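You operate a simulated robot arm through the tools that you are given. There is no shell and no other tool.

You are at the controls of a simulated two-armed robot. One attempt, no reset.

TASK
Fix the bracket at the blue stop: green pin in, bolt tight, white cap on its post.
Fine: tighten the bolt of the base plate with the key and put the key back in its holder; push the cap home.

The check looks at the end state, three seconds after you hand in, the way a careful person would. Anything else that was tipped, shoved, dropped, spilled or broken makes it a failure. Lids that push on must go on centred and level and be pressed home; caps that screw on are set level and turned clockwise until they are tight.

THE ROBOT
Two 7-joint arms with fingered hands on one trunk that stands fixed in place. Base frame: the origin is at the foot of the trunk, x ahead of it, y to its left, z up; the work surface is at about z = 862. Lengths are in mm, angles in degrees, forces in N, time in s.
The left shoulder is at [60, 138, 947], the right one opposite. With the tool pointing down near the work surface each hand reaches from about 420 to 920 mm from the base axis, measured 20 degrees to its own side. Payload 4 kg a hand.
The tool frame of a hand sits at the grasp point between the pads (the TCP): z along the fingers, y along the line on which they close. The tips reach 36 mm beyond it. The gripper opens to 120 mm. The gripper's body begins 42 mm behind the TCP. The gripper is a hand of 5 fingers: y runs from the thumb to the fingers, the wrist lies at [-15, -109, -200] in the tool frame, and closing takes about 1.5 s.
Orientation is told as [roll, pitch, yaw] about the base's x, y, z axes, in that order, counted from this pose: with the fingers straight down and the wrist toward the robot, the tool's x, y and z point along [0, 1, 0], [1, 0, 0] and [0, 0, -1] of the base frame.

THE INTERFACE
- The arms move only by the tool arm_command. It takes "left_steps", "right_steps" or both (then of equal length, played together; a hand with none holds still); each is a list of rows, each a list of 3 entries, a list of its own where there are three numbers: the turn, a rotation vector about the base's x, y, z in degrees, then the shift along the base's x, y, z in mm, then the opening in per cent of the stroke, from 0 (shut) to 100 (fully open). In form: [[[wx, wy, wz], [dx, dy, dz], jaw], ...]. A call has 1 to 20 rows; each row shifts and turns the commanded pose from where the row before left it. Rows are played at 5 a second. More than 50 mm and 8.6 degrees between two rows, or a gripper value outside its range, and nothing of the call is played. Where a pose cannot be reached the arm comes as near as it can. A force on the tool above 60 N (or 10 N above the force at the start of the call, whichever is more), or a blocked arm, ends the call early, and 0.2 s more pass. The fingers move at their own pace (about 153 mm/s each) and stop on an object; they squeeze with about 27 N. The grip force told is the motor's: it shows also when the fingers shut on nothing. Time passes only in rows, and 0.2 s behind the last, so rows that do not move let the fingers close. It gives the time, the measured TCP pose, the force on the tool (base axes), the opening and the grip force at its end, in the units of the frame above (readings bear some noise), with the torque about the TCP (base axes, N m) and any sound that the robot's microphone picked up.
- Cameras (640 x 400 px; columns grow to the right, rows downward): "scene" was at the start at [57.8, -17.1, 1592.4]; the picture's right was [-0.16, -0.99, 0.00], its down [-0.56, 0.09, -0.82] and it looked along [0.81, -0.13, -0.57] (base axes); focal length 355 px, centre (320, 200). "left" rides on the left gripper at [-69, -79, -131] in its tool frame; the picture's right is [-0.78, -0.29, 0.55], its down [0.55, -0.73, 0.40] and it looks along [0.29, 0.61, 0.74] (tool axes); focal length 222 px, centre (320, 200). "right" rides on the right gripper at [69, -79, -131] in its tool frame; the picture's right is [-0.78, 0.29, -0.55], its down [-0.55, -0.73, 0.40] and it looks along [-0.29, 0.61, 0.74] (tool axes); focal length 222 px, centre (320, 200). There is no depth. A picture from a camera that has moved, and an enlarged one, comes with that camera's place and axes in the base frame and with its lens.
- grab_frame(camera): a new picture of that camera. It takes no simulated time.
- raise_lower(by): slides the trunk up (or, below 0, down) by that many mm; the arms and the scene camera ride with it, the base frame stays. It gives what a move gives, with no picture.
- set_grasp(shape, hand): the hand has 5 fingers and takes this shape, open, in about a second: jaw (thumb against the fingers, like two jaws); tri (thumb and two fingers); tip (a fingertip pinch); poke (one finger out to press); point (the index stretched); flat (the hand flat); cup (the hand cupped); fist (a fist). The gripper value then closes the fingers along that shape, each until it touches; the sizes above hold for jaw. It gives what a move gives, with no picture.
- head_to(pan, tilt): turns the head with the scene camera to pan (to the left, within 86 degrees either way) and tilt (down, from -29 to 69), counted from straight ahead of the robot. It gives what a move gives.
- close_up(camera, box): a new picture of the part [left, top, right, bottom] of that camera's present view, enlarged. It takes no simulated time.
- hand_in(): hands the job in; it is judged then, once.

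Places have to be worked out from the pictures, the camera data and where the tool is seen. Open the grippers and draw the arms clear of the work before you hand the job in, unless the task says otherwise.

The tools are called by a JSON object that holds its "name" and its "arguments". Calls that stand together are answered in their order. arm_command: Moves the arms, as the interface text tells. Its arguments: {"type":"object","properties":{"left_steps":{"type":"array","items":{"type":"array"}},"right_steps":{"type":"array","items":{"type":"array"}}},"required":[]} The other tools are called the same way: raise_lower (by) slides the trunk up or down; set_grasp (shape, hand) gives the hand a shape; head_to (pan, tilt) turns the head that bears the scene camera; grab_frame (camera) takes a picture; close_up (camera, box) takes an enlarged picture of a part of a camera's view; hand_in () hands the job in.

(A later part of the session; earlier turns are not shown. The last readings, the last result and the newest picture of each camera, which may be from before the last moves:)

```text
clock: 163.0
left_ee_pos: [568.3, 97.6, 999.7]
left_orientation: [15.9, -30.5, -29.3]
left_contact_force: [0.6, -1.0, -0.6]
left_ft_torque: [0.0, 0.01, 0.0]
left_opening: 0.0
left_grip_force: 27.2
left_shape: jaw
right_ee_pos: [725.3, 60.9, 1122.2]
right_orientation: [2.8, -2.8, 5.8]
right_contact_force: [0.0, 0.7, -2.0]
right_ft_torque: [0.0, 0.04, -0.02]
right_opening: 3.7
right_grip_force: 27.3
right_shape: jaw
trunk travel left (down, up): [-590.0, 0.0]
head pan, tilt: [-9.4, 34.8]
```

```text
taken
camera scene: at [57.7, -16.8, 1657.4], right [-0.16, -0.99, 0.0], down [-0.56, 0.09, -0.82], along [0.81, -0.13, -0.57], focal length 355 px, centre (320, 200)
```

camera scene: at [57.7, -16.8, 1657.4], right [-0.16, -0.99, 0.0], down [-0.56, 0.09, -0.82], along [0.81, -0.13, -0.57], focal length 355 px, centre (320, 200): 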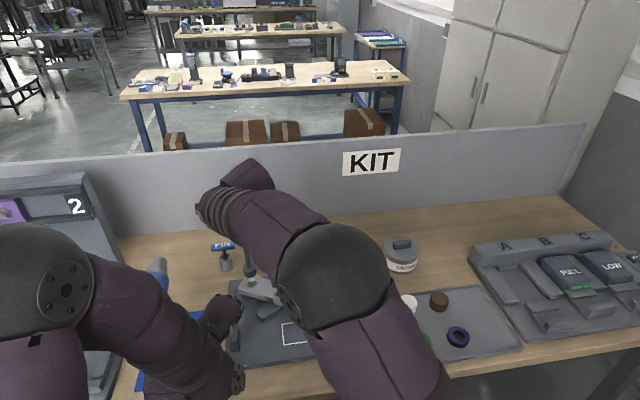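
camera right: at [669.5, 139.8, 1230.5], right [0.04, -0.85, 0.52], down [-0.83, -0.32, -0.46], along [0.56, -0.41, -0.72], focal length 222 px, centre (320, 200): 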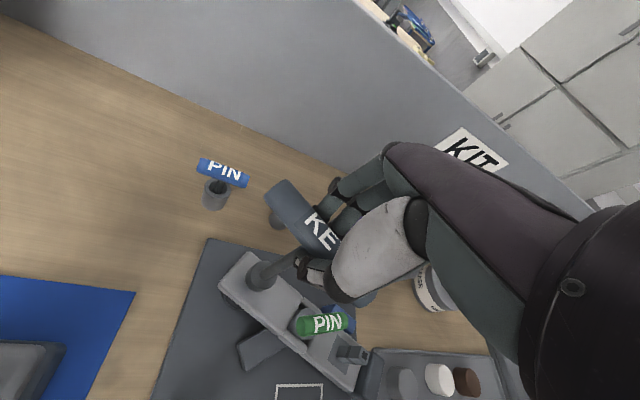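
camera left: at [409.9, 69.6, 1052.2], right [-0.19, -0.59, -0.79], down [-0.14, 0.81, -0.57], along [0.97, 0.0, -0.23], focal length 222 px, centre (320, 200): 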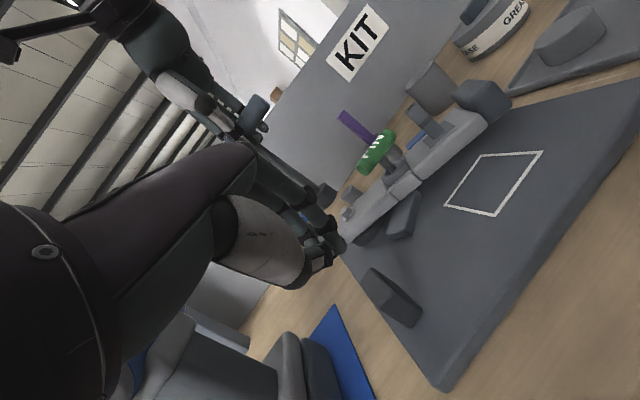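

{"name": "close_up", "arguments": {"camera": "left", "box": [325, 175, 405, 255]}}

{"name": "close_up", "arguments": {"camera": "left", "box": [335, 195, 365, 225]}}

{"name": "close_up", "arguments": {"camera": "left", "box": [340, 110, 500, 250]}}

```text
5.00 times, centred on (365, 215) of left
camera zoom: at [409.9, 69.6, 1052.2], right [-0.19, -0.59, -0.79], down [-0.14, 0.81, -0.57], along [0.97, 0.0, -0.23], focal length 1111 px, centre (95, 125)
```

zoom: 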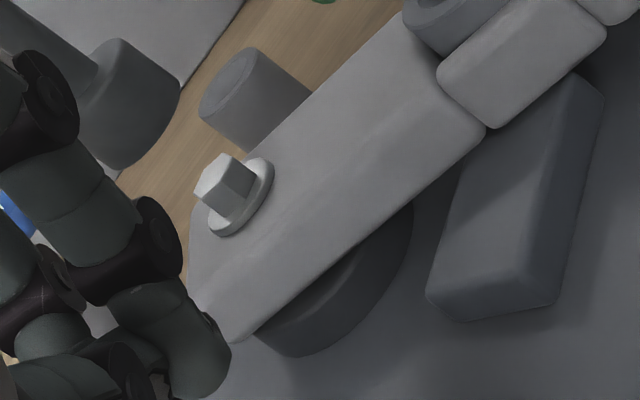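

```text
13.33 times, centred on (350, 210) of left
camera zoom: at [409.9, 69.6, 1052.2], right [-0.19, -0.59, -0.79], down [-0.14, 0.81, -0.57], along [0.97, 0.0, -0.23], focal length 2962 px, centre (-80, 67)
```

zoom: 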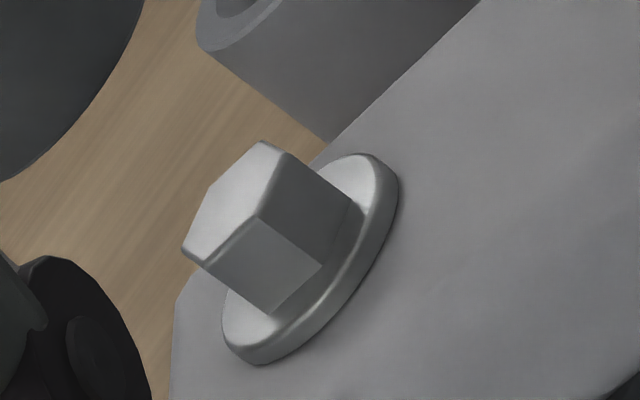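

```text
2.86 times, centred on (420, 180) of left
camera zoom: at [409.9, 69.6, 1052.2], right [-0.19, -0.59, -0.79], down [-0.14, 0.81, -0.57], along [0.97, 0.0, -0.23], focal length 635 px, centre (34, 257)
```

zoom: 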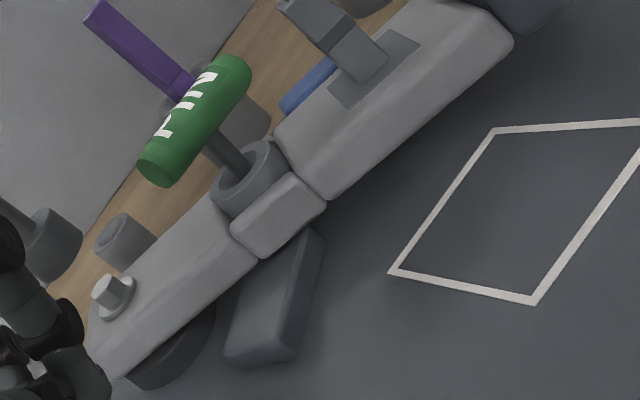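

From this low view the washer sits flush on the arm: the bolt is tight. Now I park the left hand and carry the key back over its holder.

{"name": "arm_command", "arguments": {"left_steps": [[[0, 0, 0], [-10, 5, 20], 0], [[0, 0, 0], [-10, 5, 20], 0], [[0, 6.8, 0], [-12, 12, 25], 0], [[0, 6.8, 0], [-12, 12, 25], 0], [[0, 6.8, 0], [-12, 12, 25], 0], [[0, 6.8, 0], [-12, 12, 25], 0], [[0, 6.8, 0], [-12, 12, 25], 0], [[0, 0, 6.25], [-10, 20, 20], 0], [[0, 0, 6.25], [-10, 20, 20], 0], [[0, 0, 6.25], [-10, 20, 20], 0], [[0, 0, 6.25], [-10, 20, 20], 0], [[0, 0, 0], [0, 0, 0], 0], [[0, 0, 0], [0, 0, 0], 0]], "right_steps": [[[0, 0, 0], [0, 0, 8], 0], [[0, 0, 0], [0, 0, 8], 0], [[0, 0, 0], [8, -28, 0], 0], [[0, 0, 0], [8, -28, 0], 0], [[0, 0, 0], [8, -28, 0], 0], [[0, 0, 0], [8, -28, 0], 0], [[0, 0, 0], [8, -28, 0], 0], [[0, 0, 0], [8, -28, 0], 0], [[0, 0, 0], [8, -28, 0], 0], [[0, 0, 0], [8, -28, 0], 0], [[0, 0, 0], [6, -28, 0], 0], [[0, 0, 0], [4, -28, 0], 0], [[0, 0, 0], [0, 0, 0], 0]]}}

{"name": "grab_frame", "arguments": {"camera": "scene"}}

{"name": "grab_frame", "arguments": {"camera": "right"}}

{"name": "grab_frame", "arguments": {"camera": "left"}}

```text
clock: 165.8
left_ee_pos: [447.1, 246.1, 1226.3]
left_orientation: [0.0, 0.1, 0.0]
left_contact_force: [-0.2, 0.3, 0.0]
left_ft_torque: [0.0, -0.03, 0.0]
left_opening: 0.0
left_grip_force: 27.1
left_shape: jaw
left hand out of reach, approached as far as the arm can: row 5
right_ee_pos: [799.2, -219.4, 1138.2]
right_orientation: [2.8, -2.7, 6.1]
right_contact_force: [0.0, 0.3, -2.1]
right_ft_torque: [0.02, 0.01, 0.0]
right_opening: 4.1
right_grip_force: 26.5
right_shape: jaw
trunk travel left (down, up): [-590.0, 0.0]
head pan, tilt: [-9.4, 34.8]
```

```text
taken
camera scene: at [57.9, -16.6, 1657.4], right [-0.16, -0.99, 0.0], down [-0.56, 0.09, -0.82], along [0.81, -0.13, -0.57], focal length 355 px, centre (320, 200)
```

scene: 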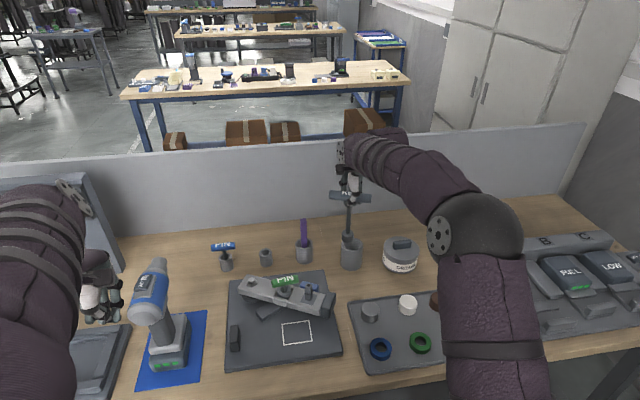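

```text
taken
camera right: at [706.7, -167.2, 1269.0], right [0.35, -0.78, 0.52], down [-0.65, -0.6, -0.46], along [0.67, -0.18, -0.72], focal length 222 px, centre (320, 200)
```

right: 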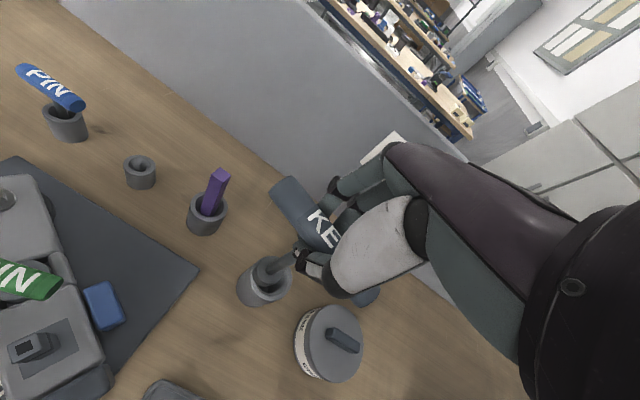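

```text
taken
camera left: at [366.6, 177.6, 1357.6], right [-0.29, -0.79, -0.55], down [-0.74, 0.55, -0.4], along [0.61, 0.29, -0.74], focal length 222 px, centre (320, 200)
```

left: 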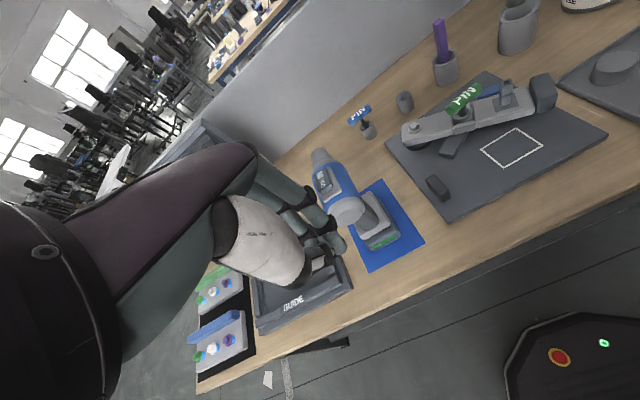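

{"name": "close_up", "arguments": {"camera": "scene", "box": [320, 190, 390, 280]}}

{"name": "close_up", "arguments": {"camera": "right", "box": [220, 235, 320, 325]}}

```text
4.44 times, centred on (355, 235) of scene
camera zoom: at [57.9, -16.6, 1657.4], right [-0.16, -0.99, 0.0], down [-0.56, 0.09, -0.82], along [0.81, -0.13, -0.57], focal length 1579 px, centre (164, 44)
```

zoom: 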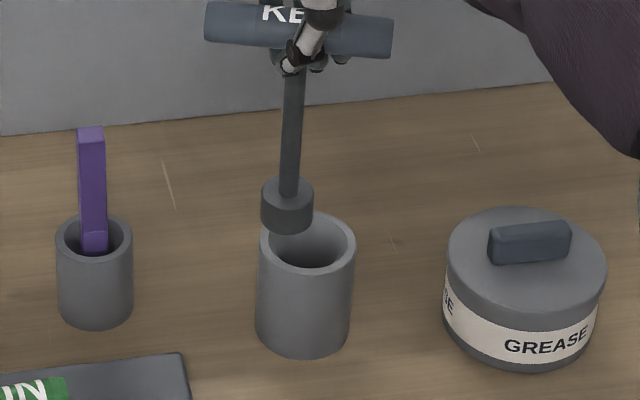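

```text
4.44 times, centred on (270, 280) of right
camera zoom: at [706.7, -167.2, 1269.0], right [0.35, -0.78, 0.52], down [-0.65, -0.6, -0.46], along [0.67, -0.18, -0.72], focal length 987 px, centre (542, -156)
```

zoom: 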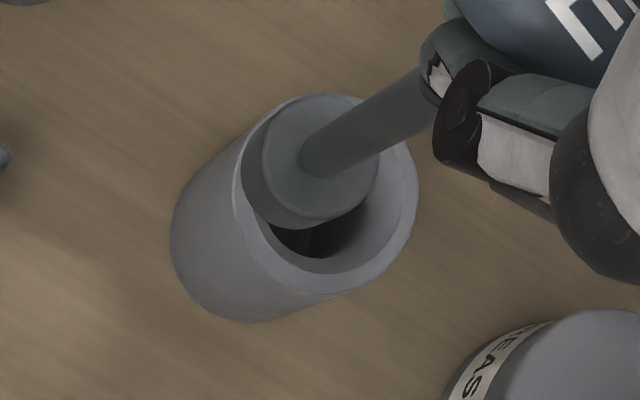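

Comparing socket and holder in both views, I need about +2.5 in x and −15 in y. I move there and lower until the socket is just above the rim, then check.

{"name": "arm_command", "arguments": {"right_steps": [[[0, 0, 0], [1.5, -7.5, 0], 0], [[0, 0, 0], [1, -7.5, 0], 0], [[0, 0, 0], [0, 0, -6], 0], [[0, 0, 0], [0, 0, -5], 0], [[0, 0, 0], [0, 0, 0], 0]]}}

{"name": "close_up", "arguments": {"camera": "scene", "box": [320, 200, 390, 280]}}

{"name": "close_up", "arguments": {"camera": "right", "box": [220, 235, 320, 325]}}

{"name": "close_up", "arguments": {"camera": "left", "box": [460, 0, 580, 80]}}

```text
clock: 167.0
left_ee_pos: [447.4, 245.3, 1226.1]
left_orientation: [-0.2, 0.0, 0.0]
left_contact_force: [-0.1, 0.9, -0.1]
left_ft_torque: [0.0, 0.01, -0.04]
left_opening: 0.0
left_grip_force: 26.5
left_shape: jaw
right_ee_pos: [802.4, -234.0, 1126.2]
right_orientation: [2.8, -2.8, 5.9]
right_contact_force: [-0.4, -0.4, -2.6]
right_ft_torque: [-0.01, 0.03, 0.0]
right_opening: 4.0
right_grip_force: 26.8
right_shape: jaw
trunk travel left (down, up): [-590.0, 0.0]
head pan, tilt: [-9.4, 34.8]
```

```text
5.00 times, centred on (355, 240) of scene
camera zoom: at [58.1, -17.1, 1657.4], right [-0.16, -0.99, 0.0], down [-0.56, 0.09, -0.82], along [0.81, -0.13, -0.57], focal length 1777 px, centre (145, 0)
```

zoom: 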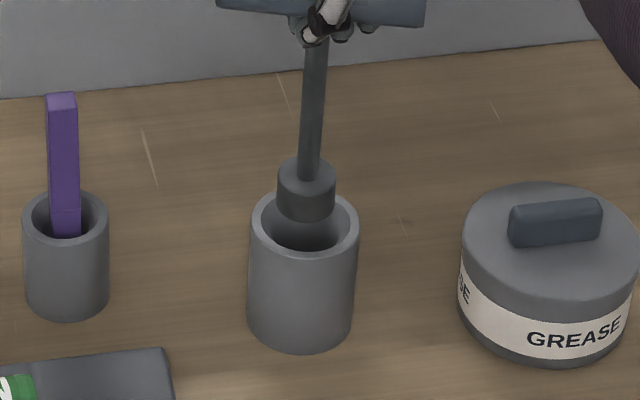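

```text
4.44 times, centred on (270, 280) of right
camera zoom: at [709.9, -182.6, 1257.6], right [0.35, -0.78, 0.52], down [-0.65, -0.6, -0.46], along [0.67, -0.18, -0.72], focal length 987 px, centre (542, -156)
```

zoom: 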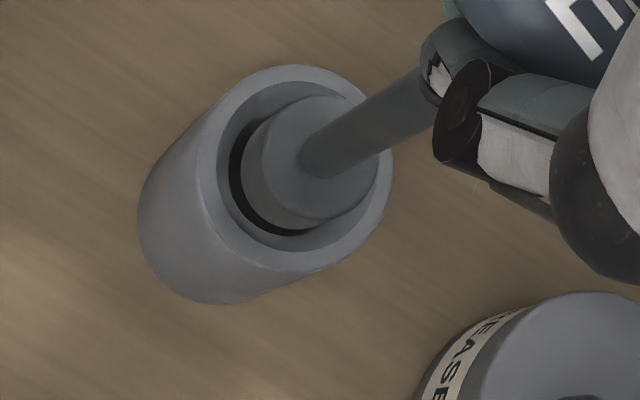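

```text
5.00 times, centred on (520, 40) of left
camera zoom: at [366.8, 177.1, 1357.5], right [-0.29, -0.78, -0.55], down [-0.73, 0.55, -0.4], along [0.61, 0.29, -0.74], focal length 1111 px, centre (-680, 1000)
```

zoom: 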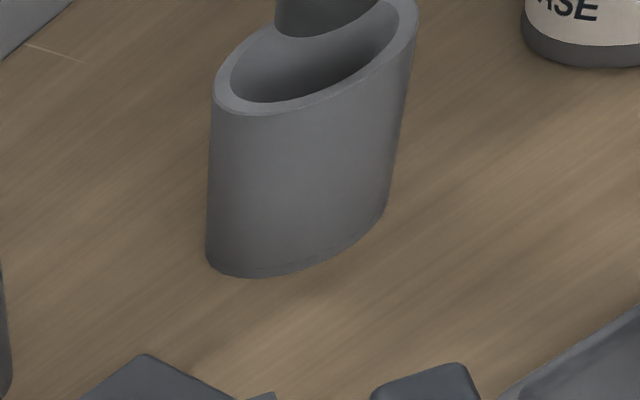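

{"name": "close_up", "arguments": {"camera": "scene", "box": [337, 230, 367, 260]}}

{"name": "close_up", "arguments": {"camera": "right", "box": [235, 240, 295, 300]}}

```text
13.33 times, centred on (352, 245) of scene
camera zoom: at [58.1, -17.1, 1657.4], right [-0.16, -0.99, 0.0], down [-0.56, 0.09, -0.82], along [0.81, -0.13, -0.57], focal length 4738 px, centre (-107, -400)
```

zoom: 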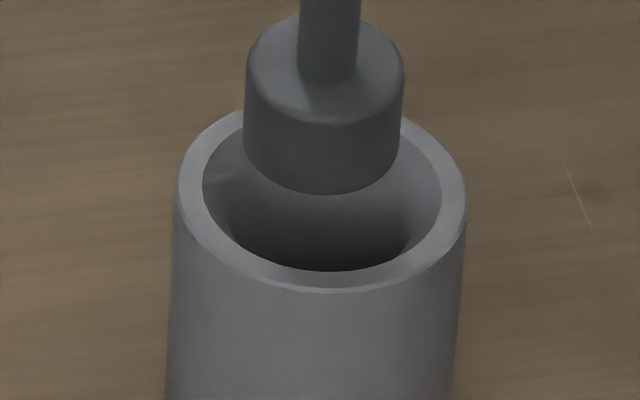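

```text
6.67 times, centred on (265, 270) of right
camera zoom: at [709.9, -182.6, 1257.6], right [0.35, -0.78, 0.52], down [-0.65, -0.6, -0.46], along [0.67, -0.18, -0.72], focal length 1481 px, centre (687, -267)
```

zoom: 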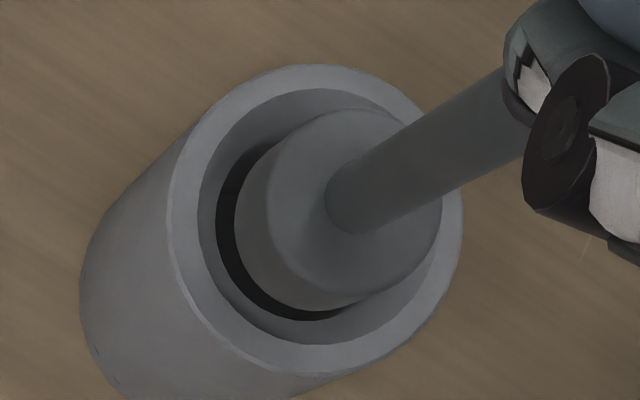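

The two views disagree slightly on height vs. x offset. I turn the left hand in place so its camera can see the key and holder from another side.

{"name": "arm_command", "arguments": {"left_steps": [[[0, 0, -7.5], [0, -3, 5], 0], [[0, 0, -7.5], [0, -3, 5], 0], [[0, 0, -7.5], [0, -3, 5], 0], [[0, 0, -7.5], [0, -3, 5], 0], [[0, 0, -7.5], [0, -3, 5], 0], [[0, 0, -7.5], [0, -3, 5], 0], [[0, 0, -7.5], [0, -3, 5], 0], [[0, 0, -7.5], [0, -3, 5], 0], [[0, 0, 0], [0, 0, 0], 0]]}}

{"name": "grab_frame", "arguments": {"camera": "left"}}

```text
clock: 169.0
left_ee_pos: [447.6, 222.1, 1266.9]
left_orientation: [0.0, 0.0, -60.1]
left_contact_force: [0.1, -0.7, -0.6]
left_ft_torque: [0.01, 0.01, 0.0]
left_opening: 0.1
left_grip_force: 27.0
left_shape: jaw
right_ee_pos: [802.6, -235.4, 1128.1]
right_orientation: [2.8, -2.8, 5.9]
right_contact_force: [0.3, -0.3, -2.5]
right_ft_torque: [0.01, -0.01, -0.01]
right_opening: 3.8
right_grip_force: 27.3
right_shape: jaw
trunk travel left (down, up): [-590.0, 0.0]
head pan, tilt: [-9.4, 34.8]
```

```text
taken
camera left: at [346.3, 256.8, 1397.6], right [-0.83, -0.14, -0.55], down [0.11, 0.91, -0.4], along [0.55, -0.39, -0.74], focal length 222 px, centre (320, 200)
```

left: 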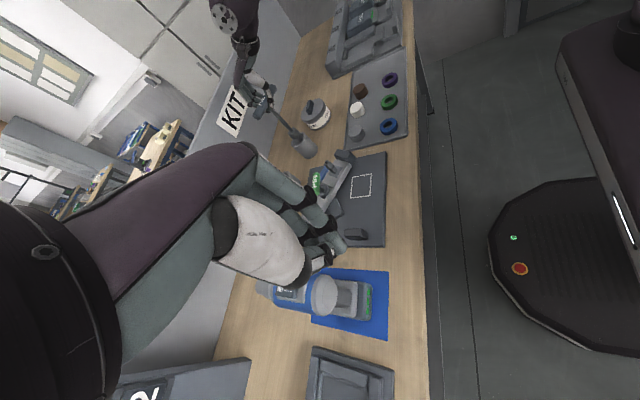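

{"name": "close_up", "arguments": {"camera": "left", "box": [270, 95, 340, 175]}}

{"name": "close_up", "arguments": {"camera": "left", "box": [285, 120, 325, 165]}}

```text
5.00 times, centred on (305, 135) of left
camera zoom: at [346.3, 256.8, 1397.6], right [-0.83, -0.14, -0.55], down [0.11, 0.91, -0.4], along [0.55, -0.39, -0.74], focal length 1111 px, centre (395, 525)
```

zoom: 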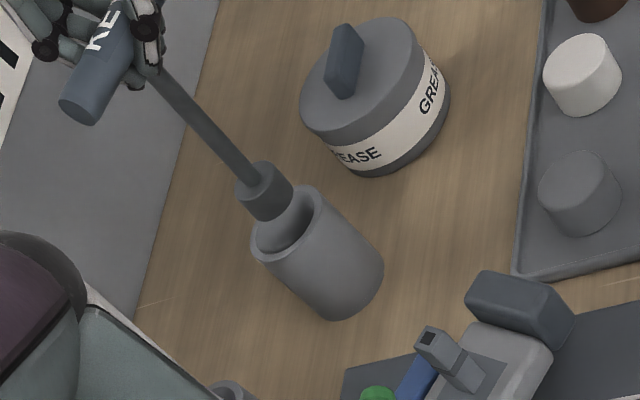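

```text
8.89 times, centred on (305, 142) of left
camera zoom: at [346.3, 256.8, 1397.6], right [-0.83, -0.14, -0.55], down [0.11, 0.91, -0.4], along [0.55, -0.39, -0.74], focal length 1974 px, centre (453, 711)
```

zoom: 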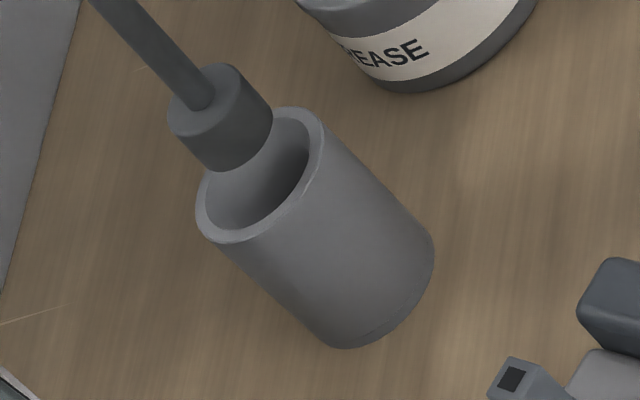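

The left view settles it: the socket is ~21 mm above the rim and needs about +5 in x, −1 in y. I correct and lower to the rim, checking again.

{"name": "arm_command", "arguments": {"right_steps": [[[0, 0, 0], [2.5, -0.5, -5], 0], [[0, 0, 0], [2.5, -0.5, -5], 0], [[0, 0, 0], [0, 0, -5], 0], [[0, 0, 0], [0, 0, 0], 0]]}}

{"name": "close_up", "arguments": {"camera": "left", "box": [285, 120, 325, 165]}}

{"name": "close_up", "arguments": {"camera": "right", "box": [235, 240, 295, 300]}}

{"name": "close_up", "arguments": {"camera": "scene", "box": [337, 230, 367, 260]}}

```text
clock: 170.0
left_ee_pos: [446.6, 220.9, 1267.0]
left_orientation: [0.0, 0.0, -60.0]
left_contact_force: [0.0, 0.8, 0.7]
left_ft_torque: [-0.01, -0.01, 0.04]
left_opening: 0.0
left_grip_force: 26.7
left_shape: jaw
right_ee_pos: [807.9, -235.4, 1112.3]
right_orientation: [2.8, -2.9, 5.9]
right_contact_force: [0.3, 0.1, -2.1]
right_ft_torque: [0.04, 0.02, -0.01]
right_opening: 3.9
right_grip_force: 27.9
right_shape: jaw
trunk travel left (down, up): [-590.0, 0.0]
head pan, tilt: [-9.4, 34.8]
```

```text
8.89 times, centred on (305, 142) of left
camera zoom: at [346.4, 256.7, 1397.4], right [-0.83, -0.14, -0.55], down [0.11, 0.91, -0.4], along [0.55, -0.39, -0.74], focal length 1974 px, centre (453, 711)
```

zoom: 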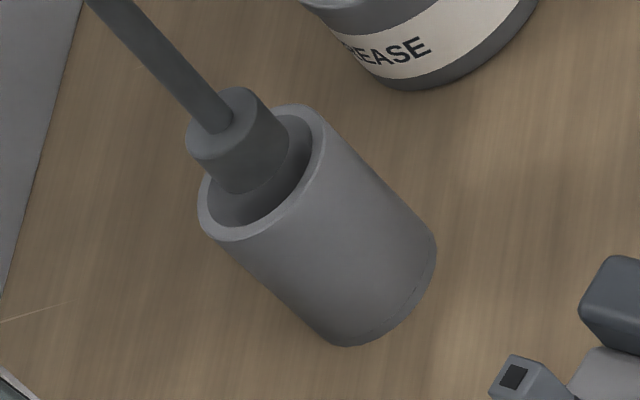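

```text
6.67 times, centred on (265, 270) of right
camera zoom: at [714.7, -183.7, 1242.7], right [0.35, -0.78, 0.52], down [-0.65, -0.6, -0.46], along [0.67, -0.18, -0.72], focal length 1481 px, centre (687, -267)
```

zoom: 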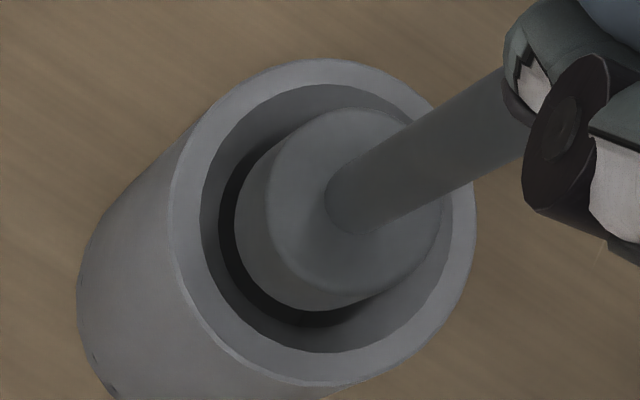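

```text
13.33 times, centred on (352, 245) of scene
camera zoom: at [58.2, -17.2, 1657.4], right [-0.16, -0.99, 0.0], down [-0.56, 0.09, -0.82], along [0.81, -0.13, -0.57], focal length 4738 px, centre (-107, -400)
```

zoom: 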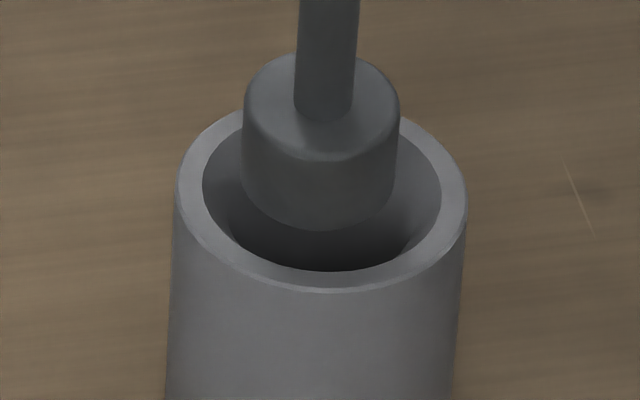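

Nearly centred (needs about +2, −0.8). I correct and lower the key into the holder, watching the force.

{"name": "arm_command", "arguments": {"right_steps": [[[0, 0, 0], [2, -0.8, -3], 0], [[0, 0, 0], [0, 0, -5], 0], [[0, 0, 0], [0, 0, -6], 0], [[0, 0, 0], [0, 0, -8], 0], [[0, 0, 0], [0, 0, -8], 0], [[0, 0, 0], [0, 0, 0], 0]]}}

{"name": "close_up", "arguments": {"camera": "left", "box": [285, 120, 325, 165]}}

{"name": "close_up", "arguments": {"camera": "right", "box": [235, 240, 295, 300]}}

```text
clock: 171.4
left_ee_pos: [447.9, 222.3, 1265.6]
left_orientation: [0.0, -0.1, -60.0]
left_contact_force: [0.0, 0.6, 0.5]
left_ft_torque: [0.02, 0.02, 0.02]
left_opening: 0.0
left_grip_force: 27.0
left_shape: jaw
right_ee_pos: [809.4, -237.7, 1082.4]
right_orientation: [2.8, -2.7, 5.8]
right_contact_force: [0.7, -0.2, -2.4]
right_ft_torque: [0.02, -0.05, 0.01]
right_opening: 4.0
right_grip_force: 27.4
right_shape: jaw
trunk travel left (down, up): [-590.0, 0.0]
head pan, tilt: [-9.4, 34.8]
```

```text
8.89 times, centred on (305, 142) of left
camera zoom: at [346.4, 256.7, 1397.5], right [-0.83, -0.14, -0.55], down [0.11, 0.91, -0.4], along [0.55, -0.39, -0.74], focal length 1974 px, centre (453, 711)
```

zoom: 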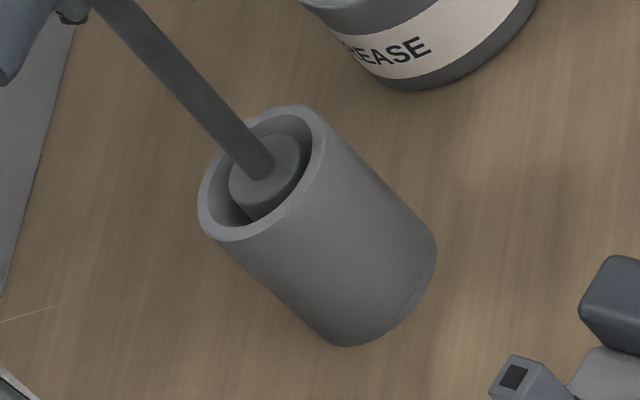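

```text
6.67 times, centred on (265, 270) of right
camera zoom: at [716.7, -184.8, 1212.6], right [0.35, -0.78, 0.52], down [-0.65, -0.6, -0.46], along [0.67, -0.18, -0.72], focal length 1481 px, centre (687, -267)
```

zoom: 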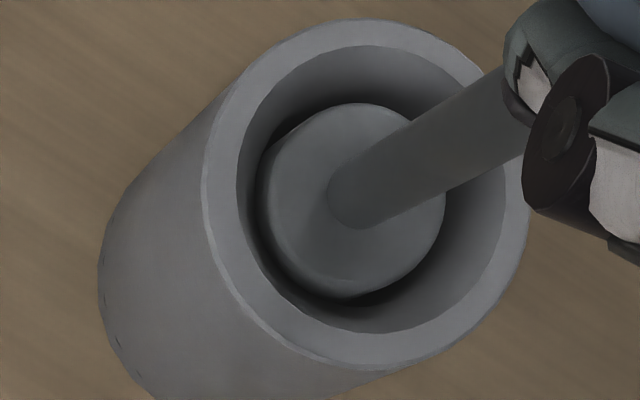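

The socket is inside the holder. I keep lowering.

{"name": "arm_command", "arguments": {"right_steps": [[[0, 0, 0], [0, 0, -7], 0], [[0, 0, 0], [0, 0, -7], 0], [[0, 0, 0], [0, 0, -7], 0], [[0, 0, 0], [0, 0, -7], 0], [[0, 0, 0], [0, 0, -6], 0], [[0, 0, 0], [0, 0, -4], 0], [[0, 0, 0], [0, 0, -2], 0], [[0, 0, 0], [0, 0, 0], 0]]}}

{"name": "close_up", "arguments": {"camera": "left", "box": [270, 95, 340, 175]}}

{"name": "close_up", "arguments": {"camera": "right", "box": [220, 170, 400, 330]}}

```text
clock: 173.2
left_ee_pos: [447.2, 223.7, 1265.4]
left_orientation: [-0.1, 0.0, -60.1]
left_contact_force: [-0.6, -0.6, -0.5]
left_ft_torque: [0.0, -0.02, 0.02]
left_opening: 0.0
left_grip_force: 27.0
left_shape: jaw
right_ee_pos: [810.1, -237.2, 1042.3]
right_orientation: [2.8, -2.7, 5.9]
right_contact_force: [0.1, 0.8, -2.7]
right_ft_torque: [0.01, -0.09, 0.01]
right_opening: 3.9
right_grip_force: 27.2
right_shape: jaw
trunk travel left (down, up): [-590.0, 0.0]
head pan, tilt: [-9.4, 34.8]
```

```text
5.00 times, centred on (305, 135) of left
camera zoom: at [346.5, 256.7, 1397.4], right [-0.83, -0.14, -0.55], down [0.11, 0.91, -0.4], along [0.55, -0.39, -0.74], focal length 1111 px, centre (395, 525)
```

zoom: 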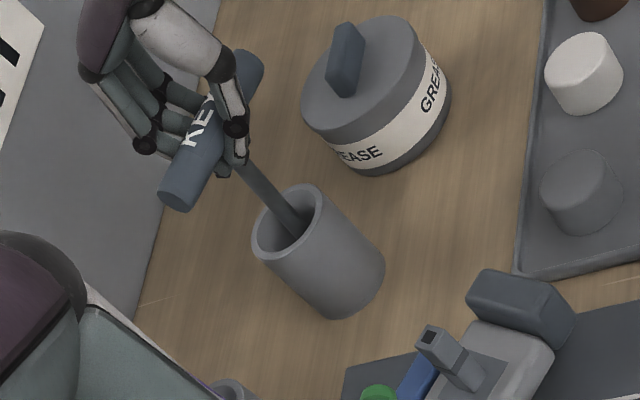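

```text
2.50 times, centred on (310, 250) of right
camera zoom: at [716.6, -184.8, 1172.6], right [0.35, -0.78, 0.52], down [-0.66, -0.6, -0.46], along [0.67, -0.18, -0.72], focal length 555 px, centre (345, 75)
```

zoom: 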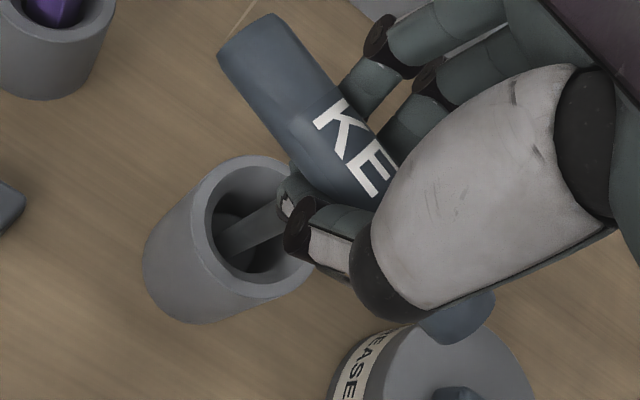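

{"name": "arm_command", "arguments": {"right_steps": [[[0, 0, 0], [0, 0, -3], 0], [[0, 0, 0], [0, 0, -3], 0], [[0, 0, 0], [0, 0, -2.5], 0], [[0, 0, 0], [0, 0, -2], 0], [[0, 0, 0], [0, 0, -2], 0], [[0, 0, 0], [0, 0, -2], 0], [[0, 0, 0], [0, 0, 0], 0]]}}

```text
clock: 174.8
left_ee_pos: [449.0, 221.3, 1267.3]
left_orientation: [-0.1, 0.0, -60.0]
left_contact_force: [0.4, 0.0, 0.4]
left_ft_torque: [-0.01, 0.0, -0.01]
left_opening: 0.1
left_grip_force: 27.4
left_shape: jaw
right_ee_pos: [808.3, -236.5, 1028.9]
right_orientation: [2.8, -2.9, 5.9]
right_contact_force: [1.4, 0.3, 2.3]
right_ft_torque: [-0.02, -0.08, 0.01]
right_opening: 3.9
right_grip_force: 27.0
right_shape: jaw
trunk travel left (down, up): [-590.0, 0.0]
head pan, tilt: [-9.4, 34.8]
```

The key stands on the holder's bottom. I relieve the load, open the hand slowly, and check before lifting away.

{"name": "arm_command", "arguments": {"right_steps": [[[0, 0, 0], [0, 0, 1], 0], [[0, 0, 0], [0, 0, 0], 8], [[0, 0, 0], [0, 0, 0], 15], [[0, 0, 0], [0, 0, 0], 25], [[0, 0, 0], [0, 0, 0], 35], [[0, 0, 0], [0, 0, 0], 50], [[0, 0, 0], [0, 0, 0], 65], [[0, 0, 0], [0, 0, 0], 80], [[0, 0, 0], [0, 0, 0], 80]]}}

{"name": "close_up", "arguments": {"camera": "left", "box": [270, 95, 340, 175]}}

{"name": "close_up", "arguments": {"camera": "right", "box": [220, 170, 400, 330]}}

{"name": "close_up", "arguments": {"camera": "scene", "box": [300, 190, 400, 280]}}

```text
clock: 176.8
left_ee_pos: [447.5, 222.2, 1266.2]
left_orientation: [0.0, 0.1, -60.0]
left_contact_force: [-0.2, 0.3, 0.1]
left_ft_torque: [0.02, -0.01, 0.0]
left_opening: 0.0
left_grip_force: 27.1
left_shape: jaw
right_ee_pos: [809.2, -236.8, 1029.3]
right_orientation: [2.8, -2.9, 5.8]
right_contact_force: [0.0, 0.0, 0.1]
right_ft_torque: [0.0, -0.01, -0.01]
right_opening: 95.7
right_grip_force: 0.0
right_shape: jaw
trunk travel left (down, up): [-590.0, 0.0]
head pan, tilt: [-9.4, 34.8]
```

```text
5.00 times, centred on (305, 135) of left
camera zoom: at [346.3, 256.7, 1397.5], right [-0.83, -0.14, -0.55], down [0.11, 0.91, -0.4], along [0.55, -0.39, -0.74], focal length 1111 px, centre (395, 525)
```

zoom: 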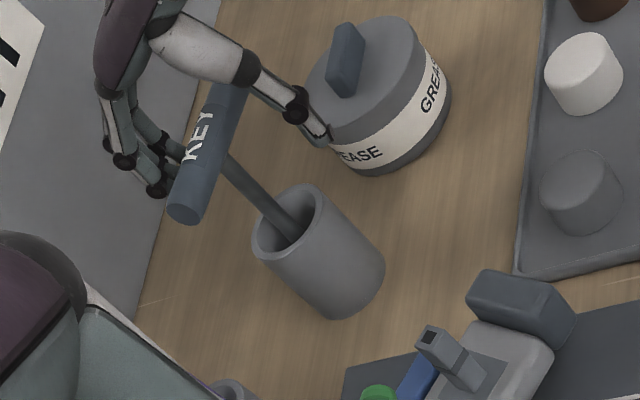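

```text
2.50 times, centred on (310, 250) of right
camera zoom: at [716.7, -184.3, 1159.2], right [0.35, -0.78, 0.52], down [-0.65, -0.6, -0.46], along [0.67, -0.18, -0.72], focal length 555 px, centre (345, 75)
```

zoom: 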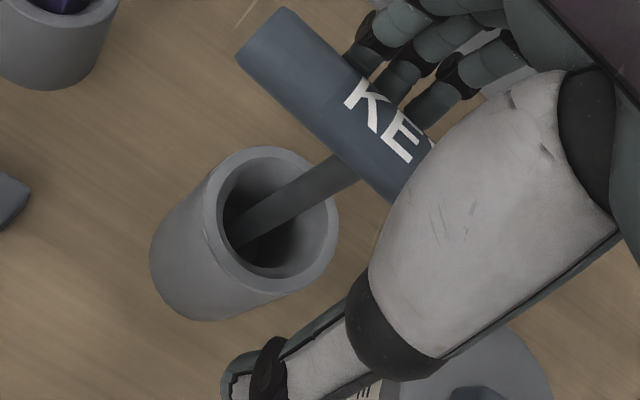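

```text
4.44 times, centred on (350, 235) of scene
camera zoom: at [57.9, -17.1, 1657.4], right [-0.16, -0.99, 0.0], down [-0.56, 0.09, -0.82], along [0.81, -0.13, -0.57], focal length 1579 px, centre (187, 44)
```

zoom: 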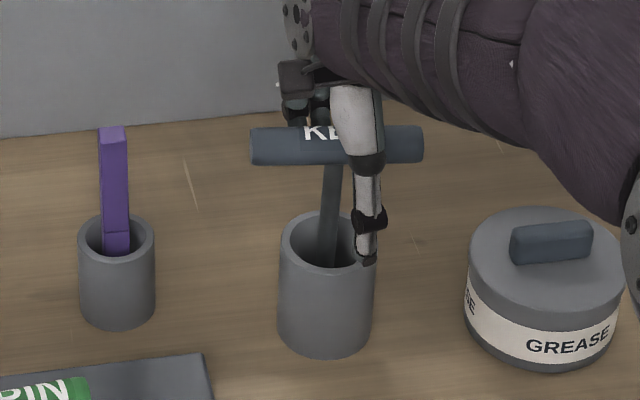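

The key stands free in its holder, clear of the fingers. I lift the hand straight up and away.

{"name": "arm_command", "arguments": {"right_steps": [[[0, 0, 0], [0, 0, 10], 80], [[0, 0, 0], [0, 0, 20], 80], [[0, 0, 0], [0, 0, 25], 80], [[0, 0, 0], [0, 0, 25], 80], [[0, 0, 0], [-5, 0, 25], 80], [[0, 0, 0], [-30, 0, 10], 80], [[0, 0, 0], [0, 0, 0], 80]]}}

{"name": "close_up", "arguments": {"camera": "scene", "box": [300, 190, 400, 280]}}

{"name": "close_up", "arguments": {"camera": "left", "box": [270, 85, 380, 185]}}

{"name": "grab_frame", "arguments": {"camera": "scene"}}

```text
clock: 178.4
left_ee_pos: [448.6, 222.3, 1265.1]
left_orientation: [0.0, 0.1, -60.1]
left_contact_force: [0.4, -0.1, -0.4]
left_ft_torque: [-0.02, -0.01, -0.01]
left_opening: 0.2
left_grip_force: 26.7
left_shape: jaw
right_ee_pos: [774.5, -237.1, 1144.1]
right_orientation: [2.7, -2.8, 5.9]
right_contact_force: [0.1, -0.8, 0.2]
right_ft_torque: [0.03, 0.03, 0.01]
right_opening: 95.9
right_grip_force: 0.0
right_shape: jaw
trunk travel left (down, up): [-590.0, 0.0]
head pan, tilt: [-9.4, 34.8]
```

```text
4.44 times, centred on (350, 235) of scene
camera zoom: at [59.2, -17.1, 1657.3], right [-0.16, -0.99, 0.0], down [-0.56, 0.09, -0.82], along [0.81, -0.13, -0.57], focal length 1579 px, centre (187, 44)
```

zoom: 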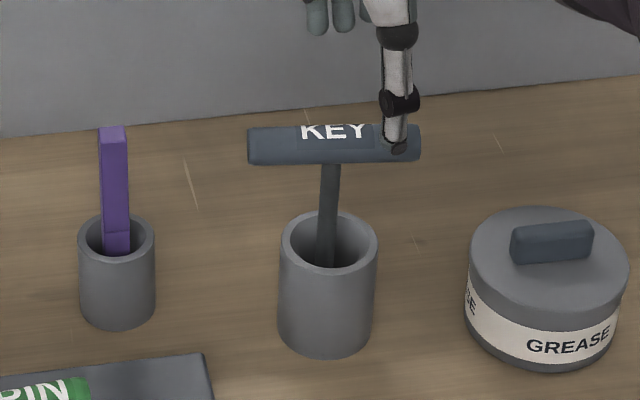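

```text
4.00 times, centred on (325, 135) of left
camera zoom: at [347.3, 256.7, 1397.2], right [-0.83, -0.14, -0.55], down [0.11, 0.91, -0.4], along [0.55, -0.39, -0.74], focal length 888 px, centre (300, 460)
```

zoom: 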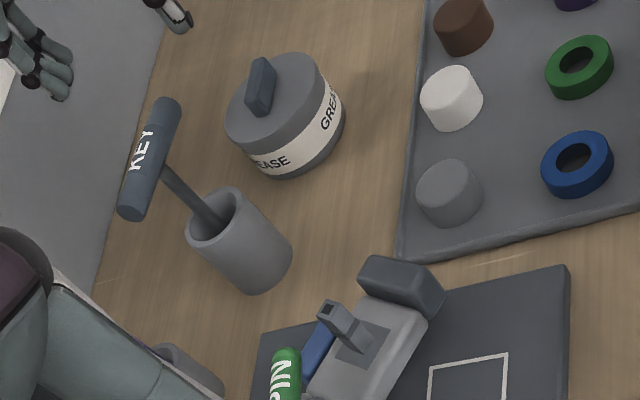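

```text
taken
camera scene: at [59.2, -17.1, 1657.3], right [-0.16, -0.99, 0.0], down [-0.56, 0.09, -0.82], along [0.81, -0.13, -0.57], focal length 355 px, centre (320, 200)
```

scene: 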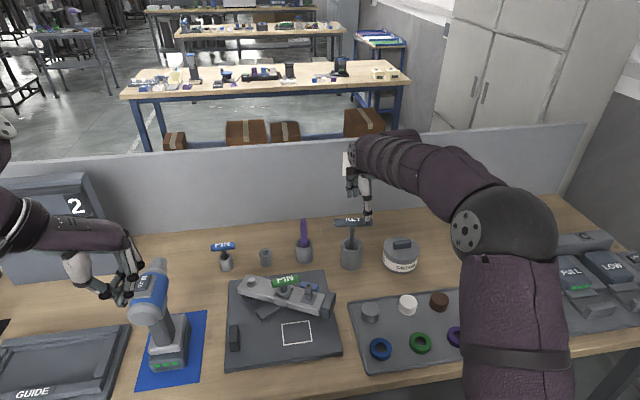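

The key is back in its holder. Now the white cap: I look closely at it and at the post.

{"name": "close_up", "arguments": {"camera": "scene", "box": [350, 280, 470, 370]}}

{"name": "close_up", "arguments": {"camera": "left", "box": [365, 80, 405, 130]}}

{"name": "close_up", "arguments": {"camera": "scene", "box": [280, 265, 340, 325]}}

{"name": "grab_frame", "arguments": {"camera": "right"}}

```text
4.44 times, centred on (410, 325) of scene
camera zoom: at [59.2, -17.1, 1657.3], right [-0.16, -0.99, 0.0], down [-0.56, 0.09, -0.82], along [0.81, -0.13, -0.57], focal length 1579 px, centre (-80, -356)
```

zoom: 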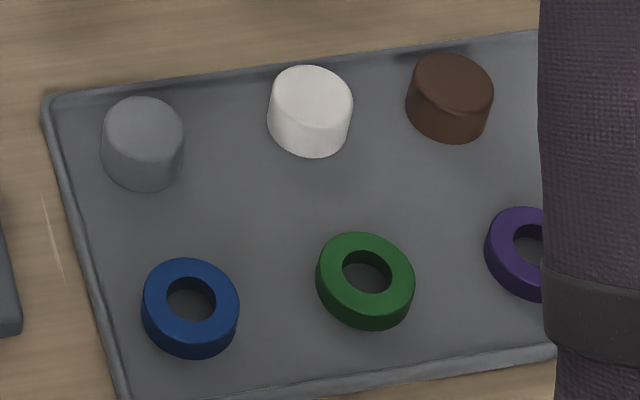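

```text
8.00 times, centred on (385, 105) of left
camera zoom: at [347.3, 256.7, 1397.2], right [-0.83, -0.14, -0.55], down [0.11, 0.91, -0.4], along [0.55, -0.39, -0.74], focal length 1777 px, centre (-200, 960)
```

zoom: 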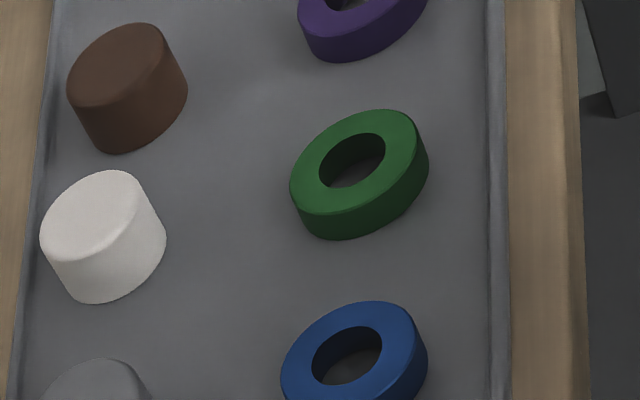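

```text
6.67 times, centred on (310, 295) of scene
camera zoom: at [59.2, -17.1, 1657.3], right [-0.16, -0.99, 0.0], down [-0.56, 0.09, -0.82], along [0.81, -0.13, -0.57], focal length 2369 px, centre (387, -433)
```

zoom: 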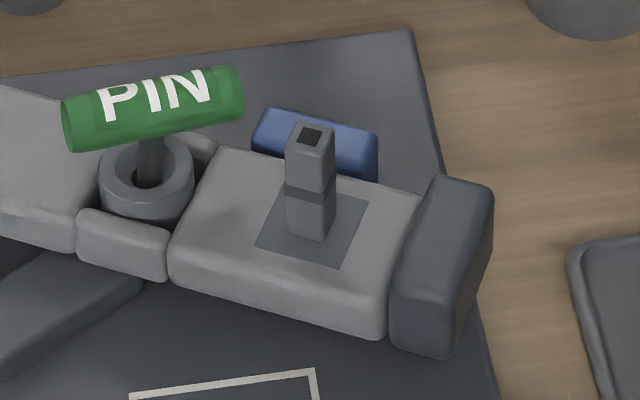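

```text
taken
camera right: at [682.7, -184.1, 1274.0], right [0.35, -0.78, 0.52], down [-0.66, -0.6, -0.46], along [0.67, -0.18, -0.72], focal length 222 px, centre (320, 200)
```

right: 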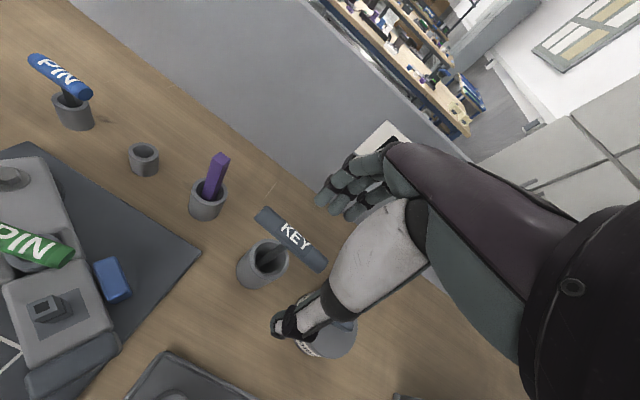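

The white cap's top centre is at (635, −350.5, 893), 50 mm wide and ~26 mm tall (both cameras agree). I level the right hand and bring it over the cap, open 72 mm, at a safe height.

{"name": "arm_command", "arguments": {"right_steps": [[[-1.4, 1.4, -3], [-25, -15, 0], 80], [[-1.4, 1.4, -3], [-25, -20, 0], 70], [[0, 0, 0], [-30, -25, -20], 65], [[0, 0, 0], [-30, -25, -35], 60], [[0, 0, 0], [-29, -28, -35], 60], [[0, 0, 0], [0, 0, -30], 60], [[0, 0, 0], [0, 0, -24], 60], [[0, 0, 0], [0, 0, 0], 60]]}}

{"name": "grab_frame", "arguments": {"camera": "right"}}

{"name": "close_up", "arguments": {"camera": "left", "box": [340, 60, 430, 150]}}

{"name": "grab_frame", "arguments": {"camera": "scene"}}

```text
refused: row 4 steps farther than a row can; nothing moved
```

```text
taken
camera right: at [682.7, -184.1, 1274.0], right [0.35, -0.78, 0.52], down [-0.66, -0.6, -0.46], along [0.67, -0.18, -0.72], focal length 222 px, centre (320, 200)
```

right: 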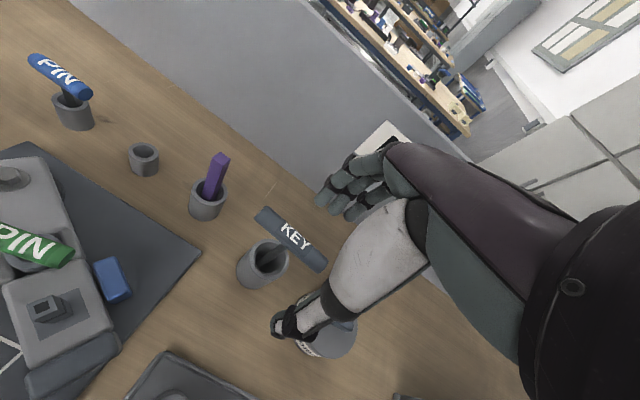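

```text
4.44 times, centred on (385, 105) of left
camera zoom: at [347.3, 256.7, 1397.2], right [-0.83, -0.14, -0.55], down [0.11, 0.91, -0.4], along [0.55, -0.39, -0.74], focal length 987 px, centre (31, 622)
```

zoom: 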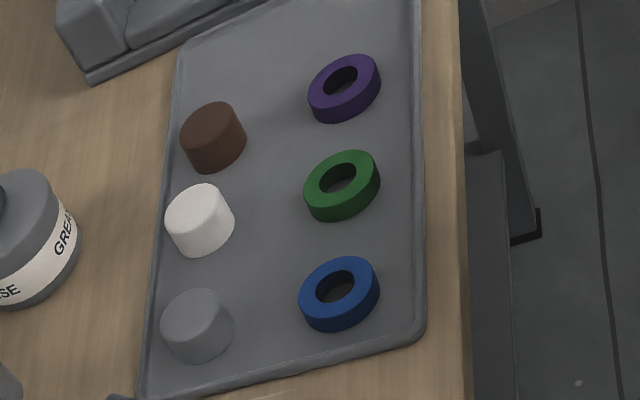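

```text
taken
camera scene: at [59.2, -17.1, 1657.3], right [-0.16, -0.99, 0.0], down [-0.56, 0.09, -0.82], along [0.81, -0.13, -0.57], focal length 355 px, centre (320, 200)
```

scene: 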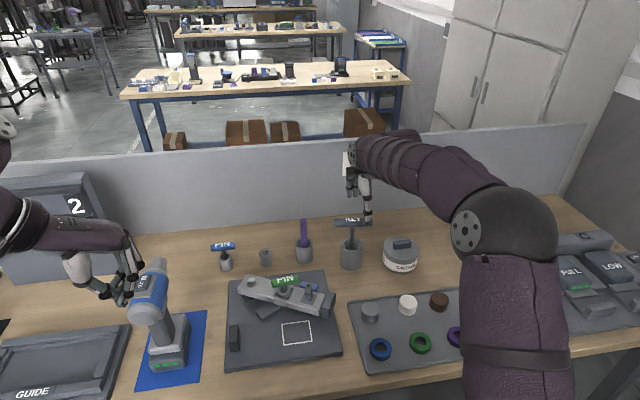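

A row was too long; I repeat with smaller steps.

{"name": "arm_command", "arguments": {"right_steps": [[[-1.4, 1.4, -3], [-25, -15, 0], 80], [[-1.4, 1.4, -3], [-25, -20, 0], 70], [[0, 0, 0], [-30, -25, -10], 65], [[0, 0, 0], [-30, -25, -25], 60], [[0, 0, 0], [-29, -28, -25], 60], [[0, 0, 0], [0, 0, -30], 60], [[0, 0, 0], [0, 0, -30], 60], [[0, 0, 0], [0, 0, -24], 60], [[0, 0, 0], [0, 0, 0], 60]]}}

{"name": "grab_frame", "arguments": {"camera": "right"}}

{"name": "close_up", "arguments": {"camera": "left", "box": [340, 60, 430, 150]}}

{"name": "grab_frame", "arguments": {"camera": "scene"}}

```text
clock: 180.4
left_ee_pos: [447.6, 222.2, 1267.4]
left_orientation: [0.0, -0.1, -59.9]
left_contact_force: [-0.3, 0.5, 0.4]
left_ft_torque: [0.02, 0.0, 0.0]
left_opening: 0.2
left_grip_force: 27.3
left_shape: jaw
right_ee_pos: [635.2, -349.6, 1000.5]
right_orientation: [0.2, 0.1, 0.1]
right_contact_force: [0.4, 0.2, 0.3]
right_ft_torque: [0.03, -0.03, 0.0]
right_opening: 72.0
right_grip_force: 0.1
right_shape: jaw
trunk travel left (down, up): [-590.0, 0.0]
head pan, tilt: [-9.4, 34.8]
```

```text
taken
camera right: at [555.3, -282.0, 1131.4], right [0.29, -0.79, 0.54], down [-0.74, -0.55, -0.4], along [0.61, -0.28, -0.74], focal length 222 px, centre (320, 200)
```

right: 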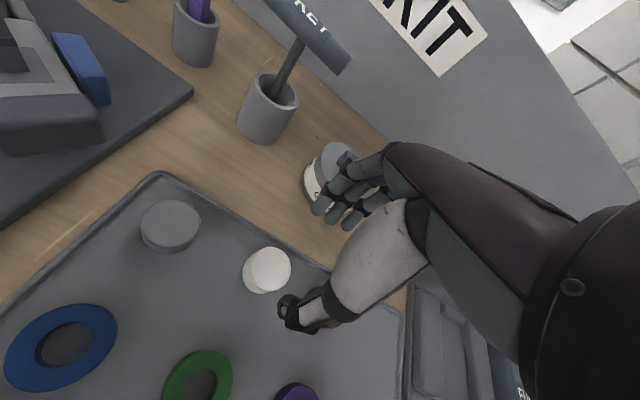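

```text
4.44 times, centred on (385, 105) of left
camera zoom: at [345.8, 256.7, 1397.6], right [-0.83, -0.14, -0.55], down [0.11, 0.91, -0.4], along [0.55, -0.39, -0.74], focal length 987 px, centre (31, 622)
```

zoom: 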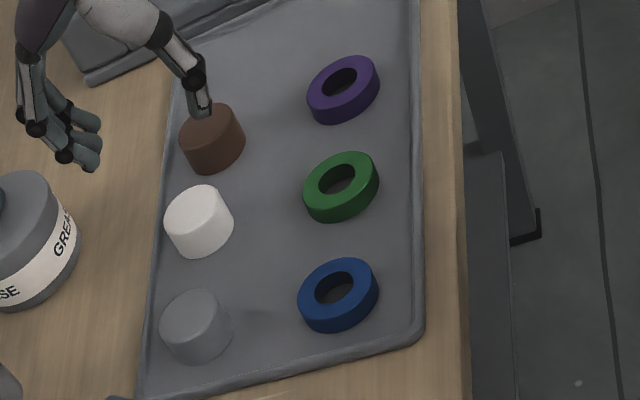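

```text
taken
camera scene: at [57.4, -17.2, 1657.4], right [-0.16, -0.99, 0.0], down [-0.56, 0.09, -0.82], along [0.81, -0.13, -0.57], focal length 355 px, centre (320, 200)
```

scene: 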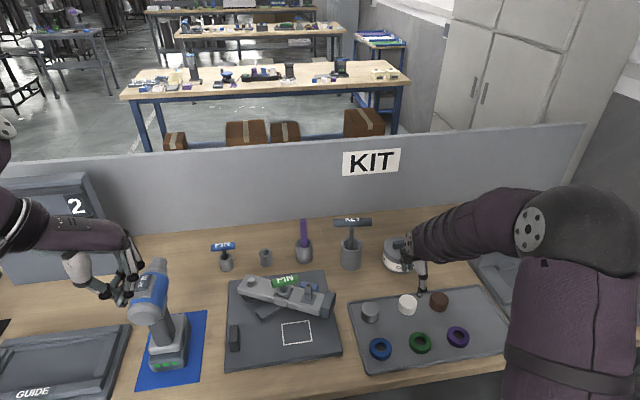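

{"name": "close_up", "arguments": {"camera": "right", "box": [230, 230, 310, 310]}}

```text
5.00 times, centred on (270, 270) of right
camera zoom: at [555.3, -282.0, 1131.4], right [0.29, -0.79, 0.54], down [-0.74, -0.55, -0.4], along [0.61, -0.28, -0.74], focal length 1111 px, centre (570, -150)
```

zoom: 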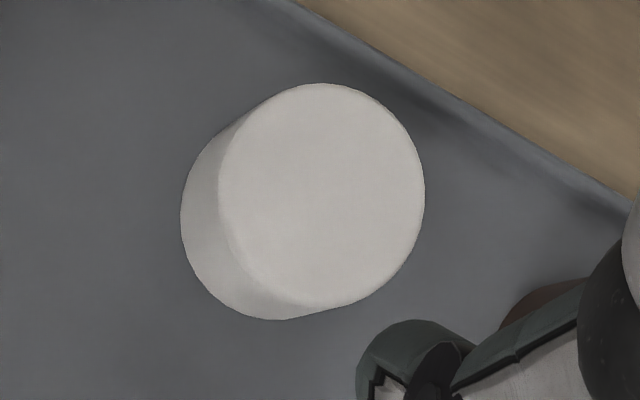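

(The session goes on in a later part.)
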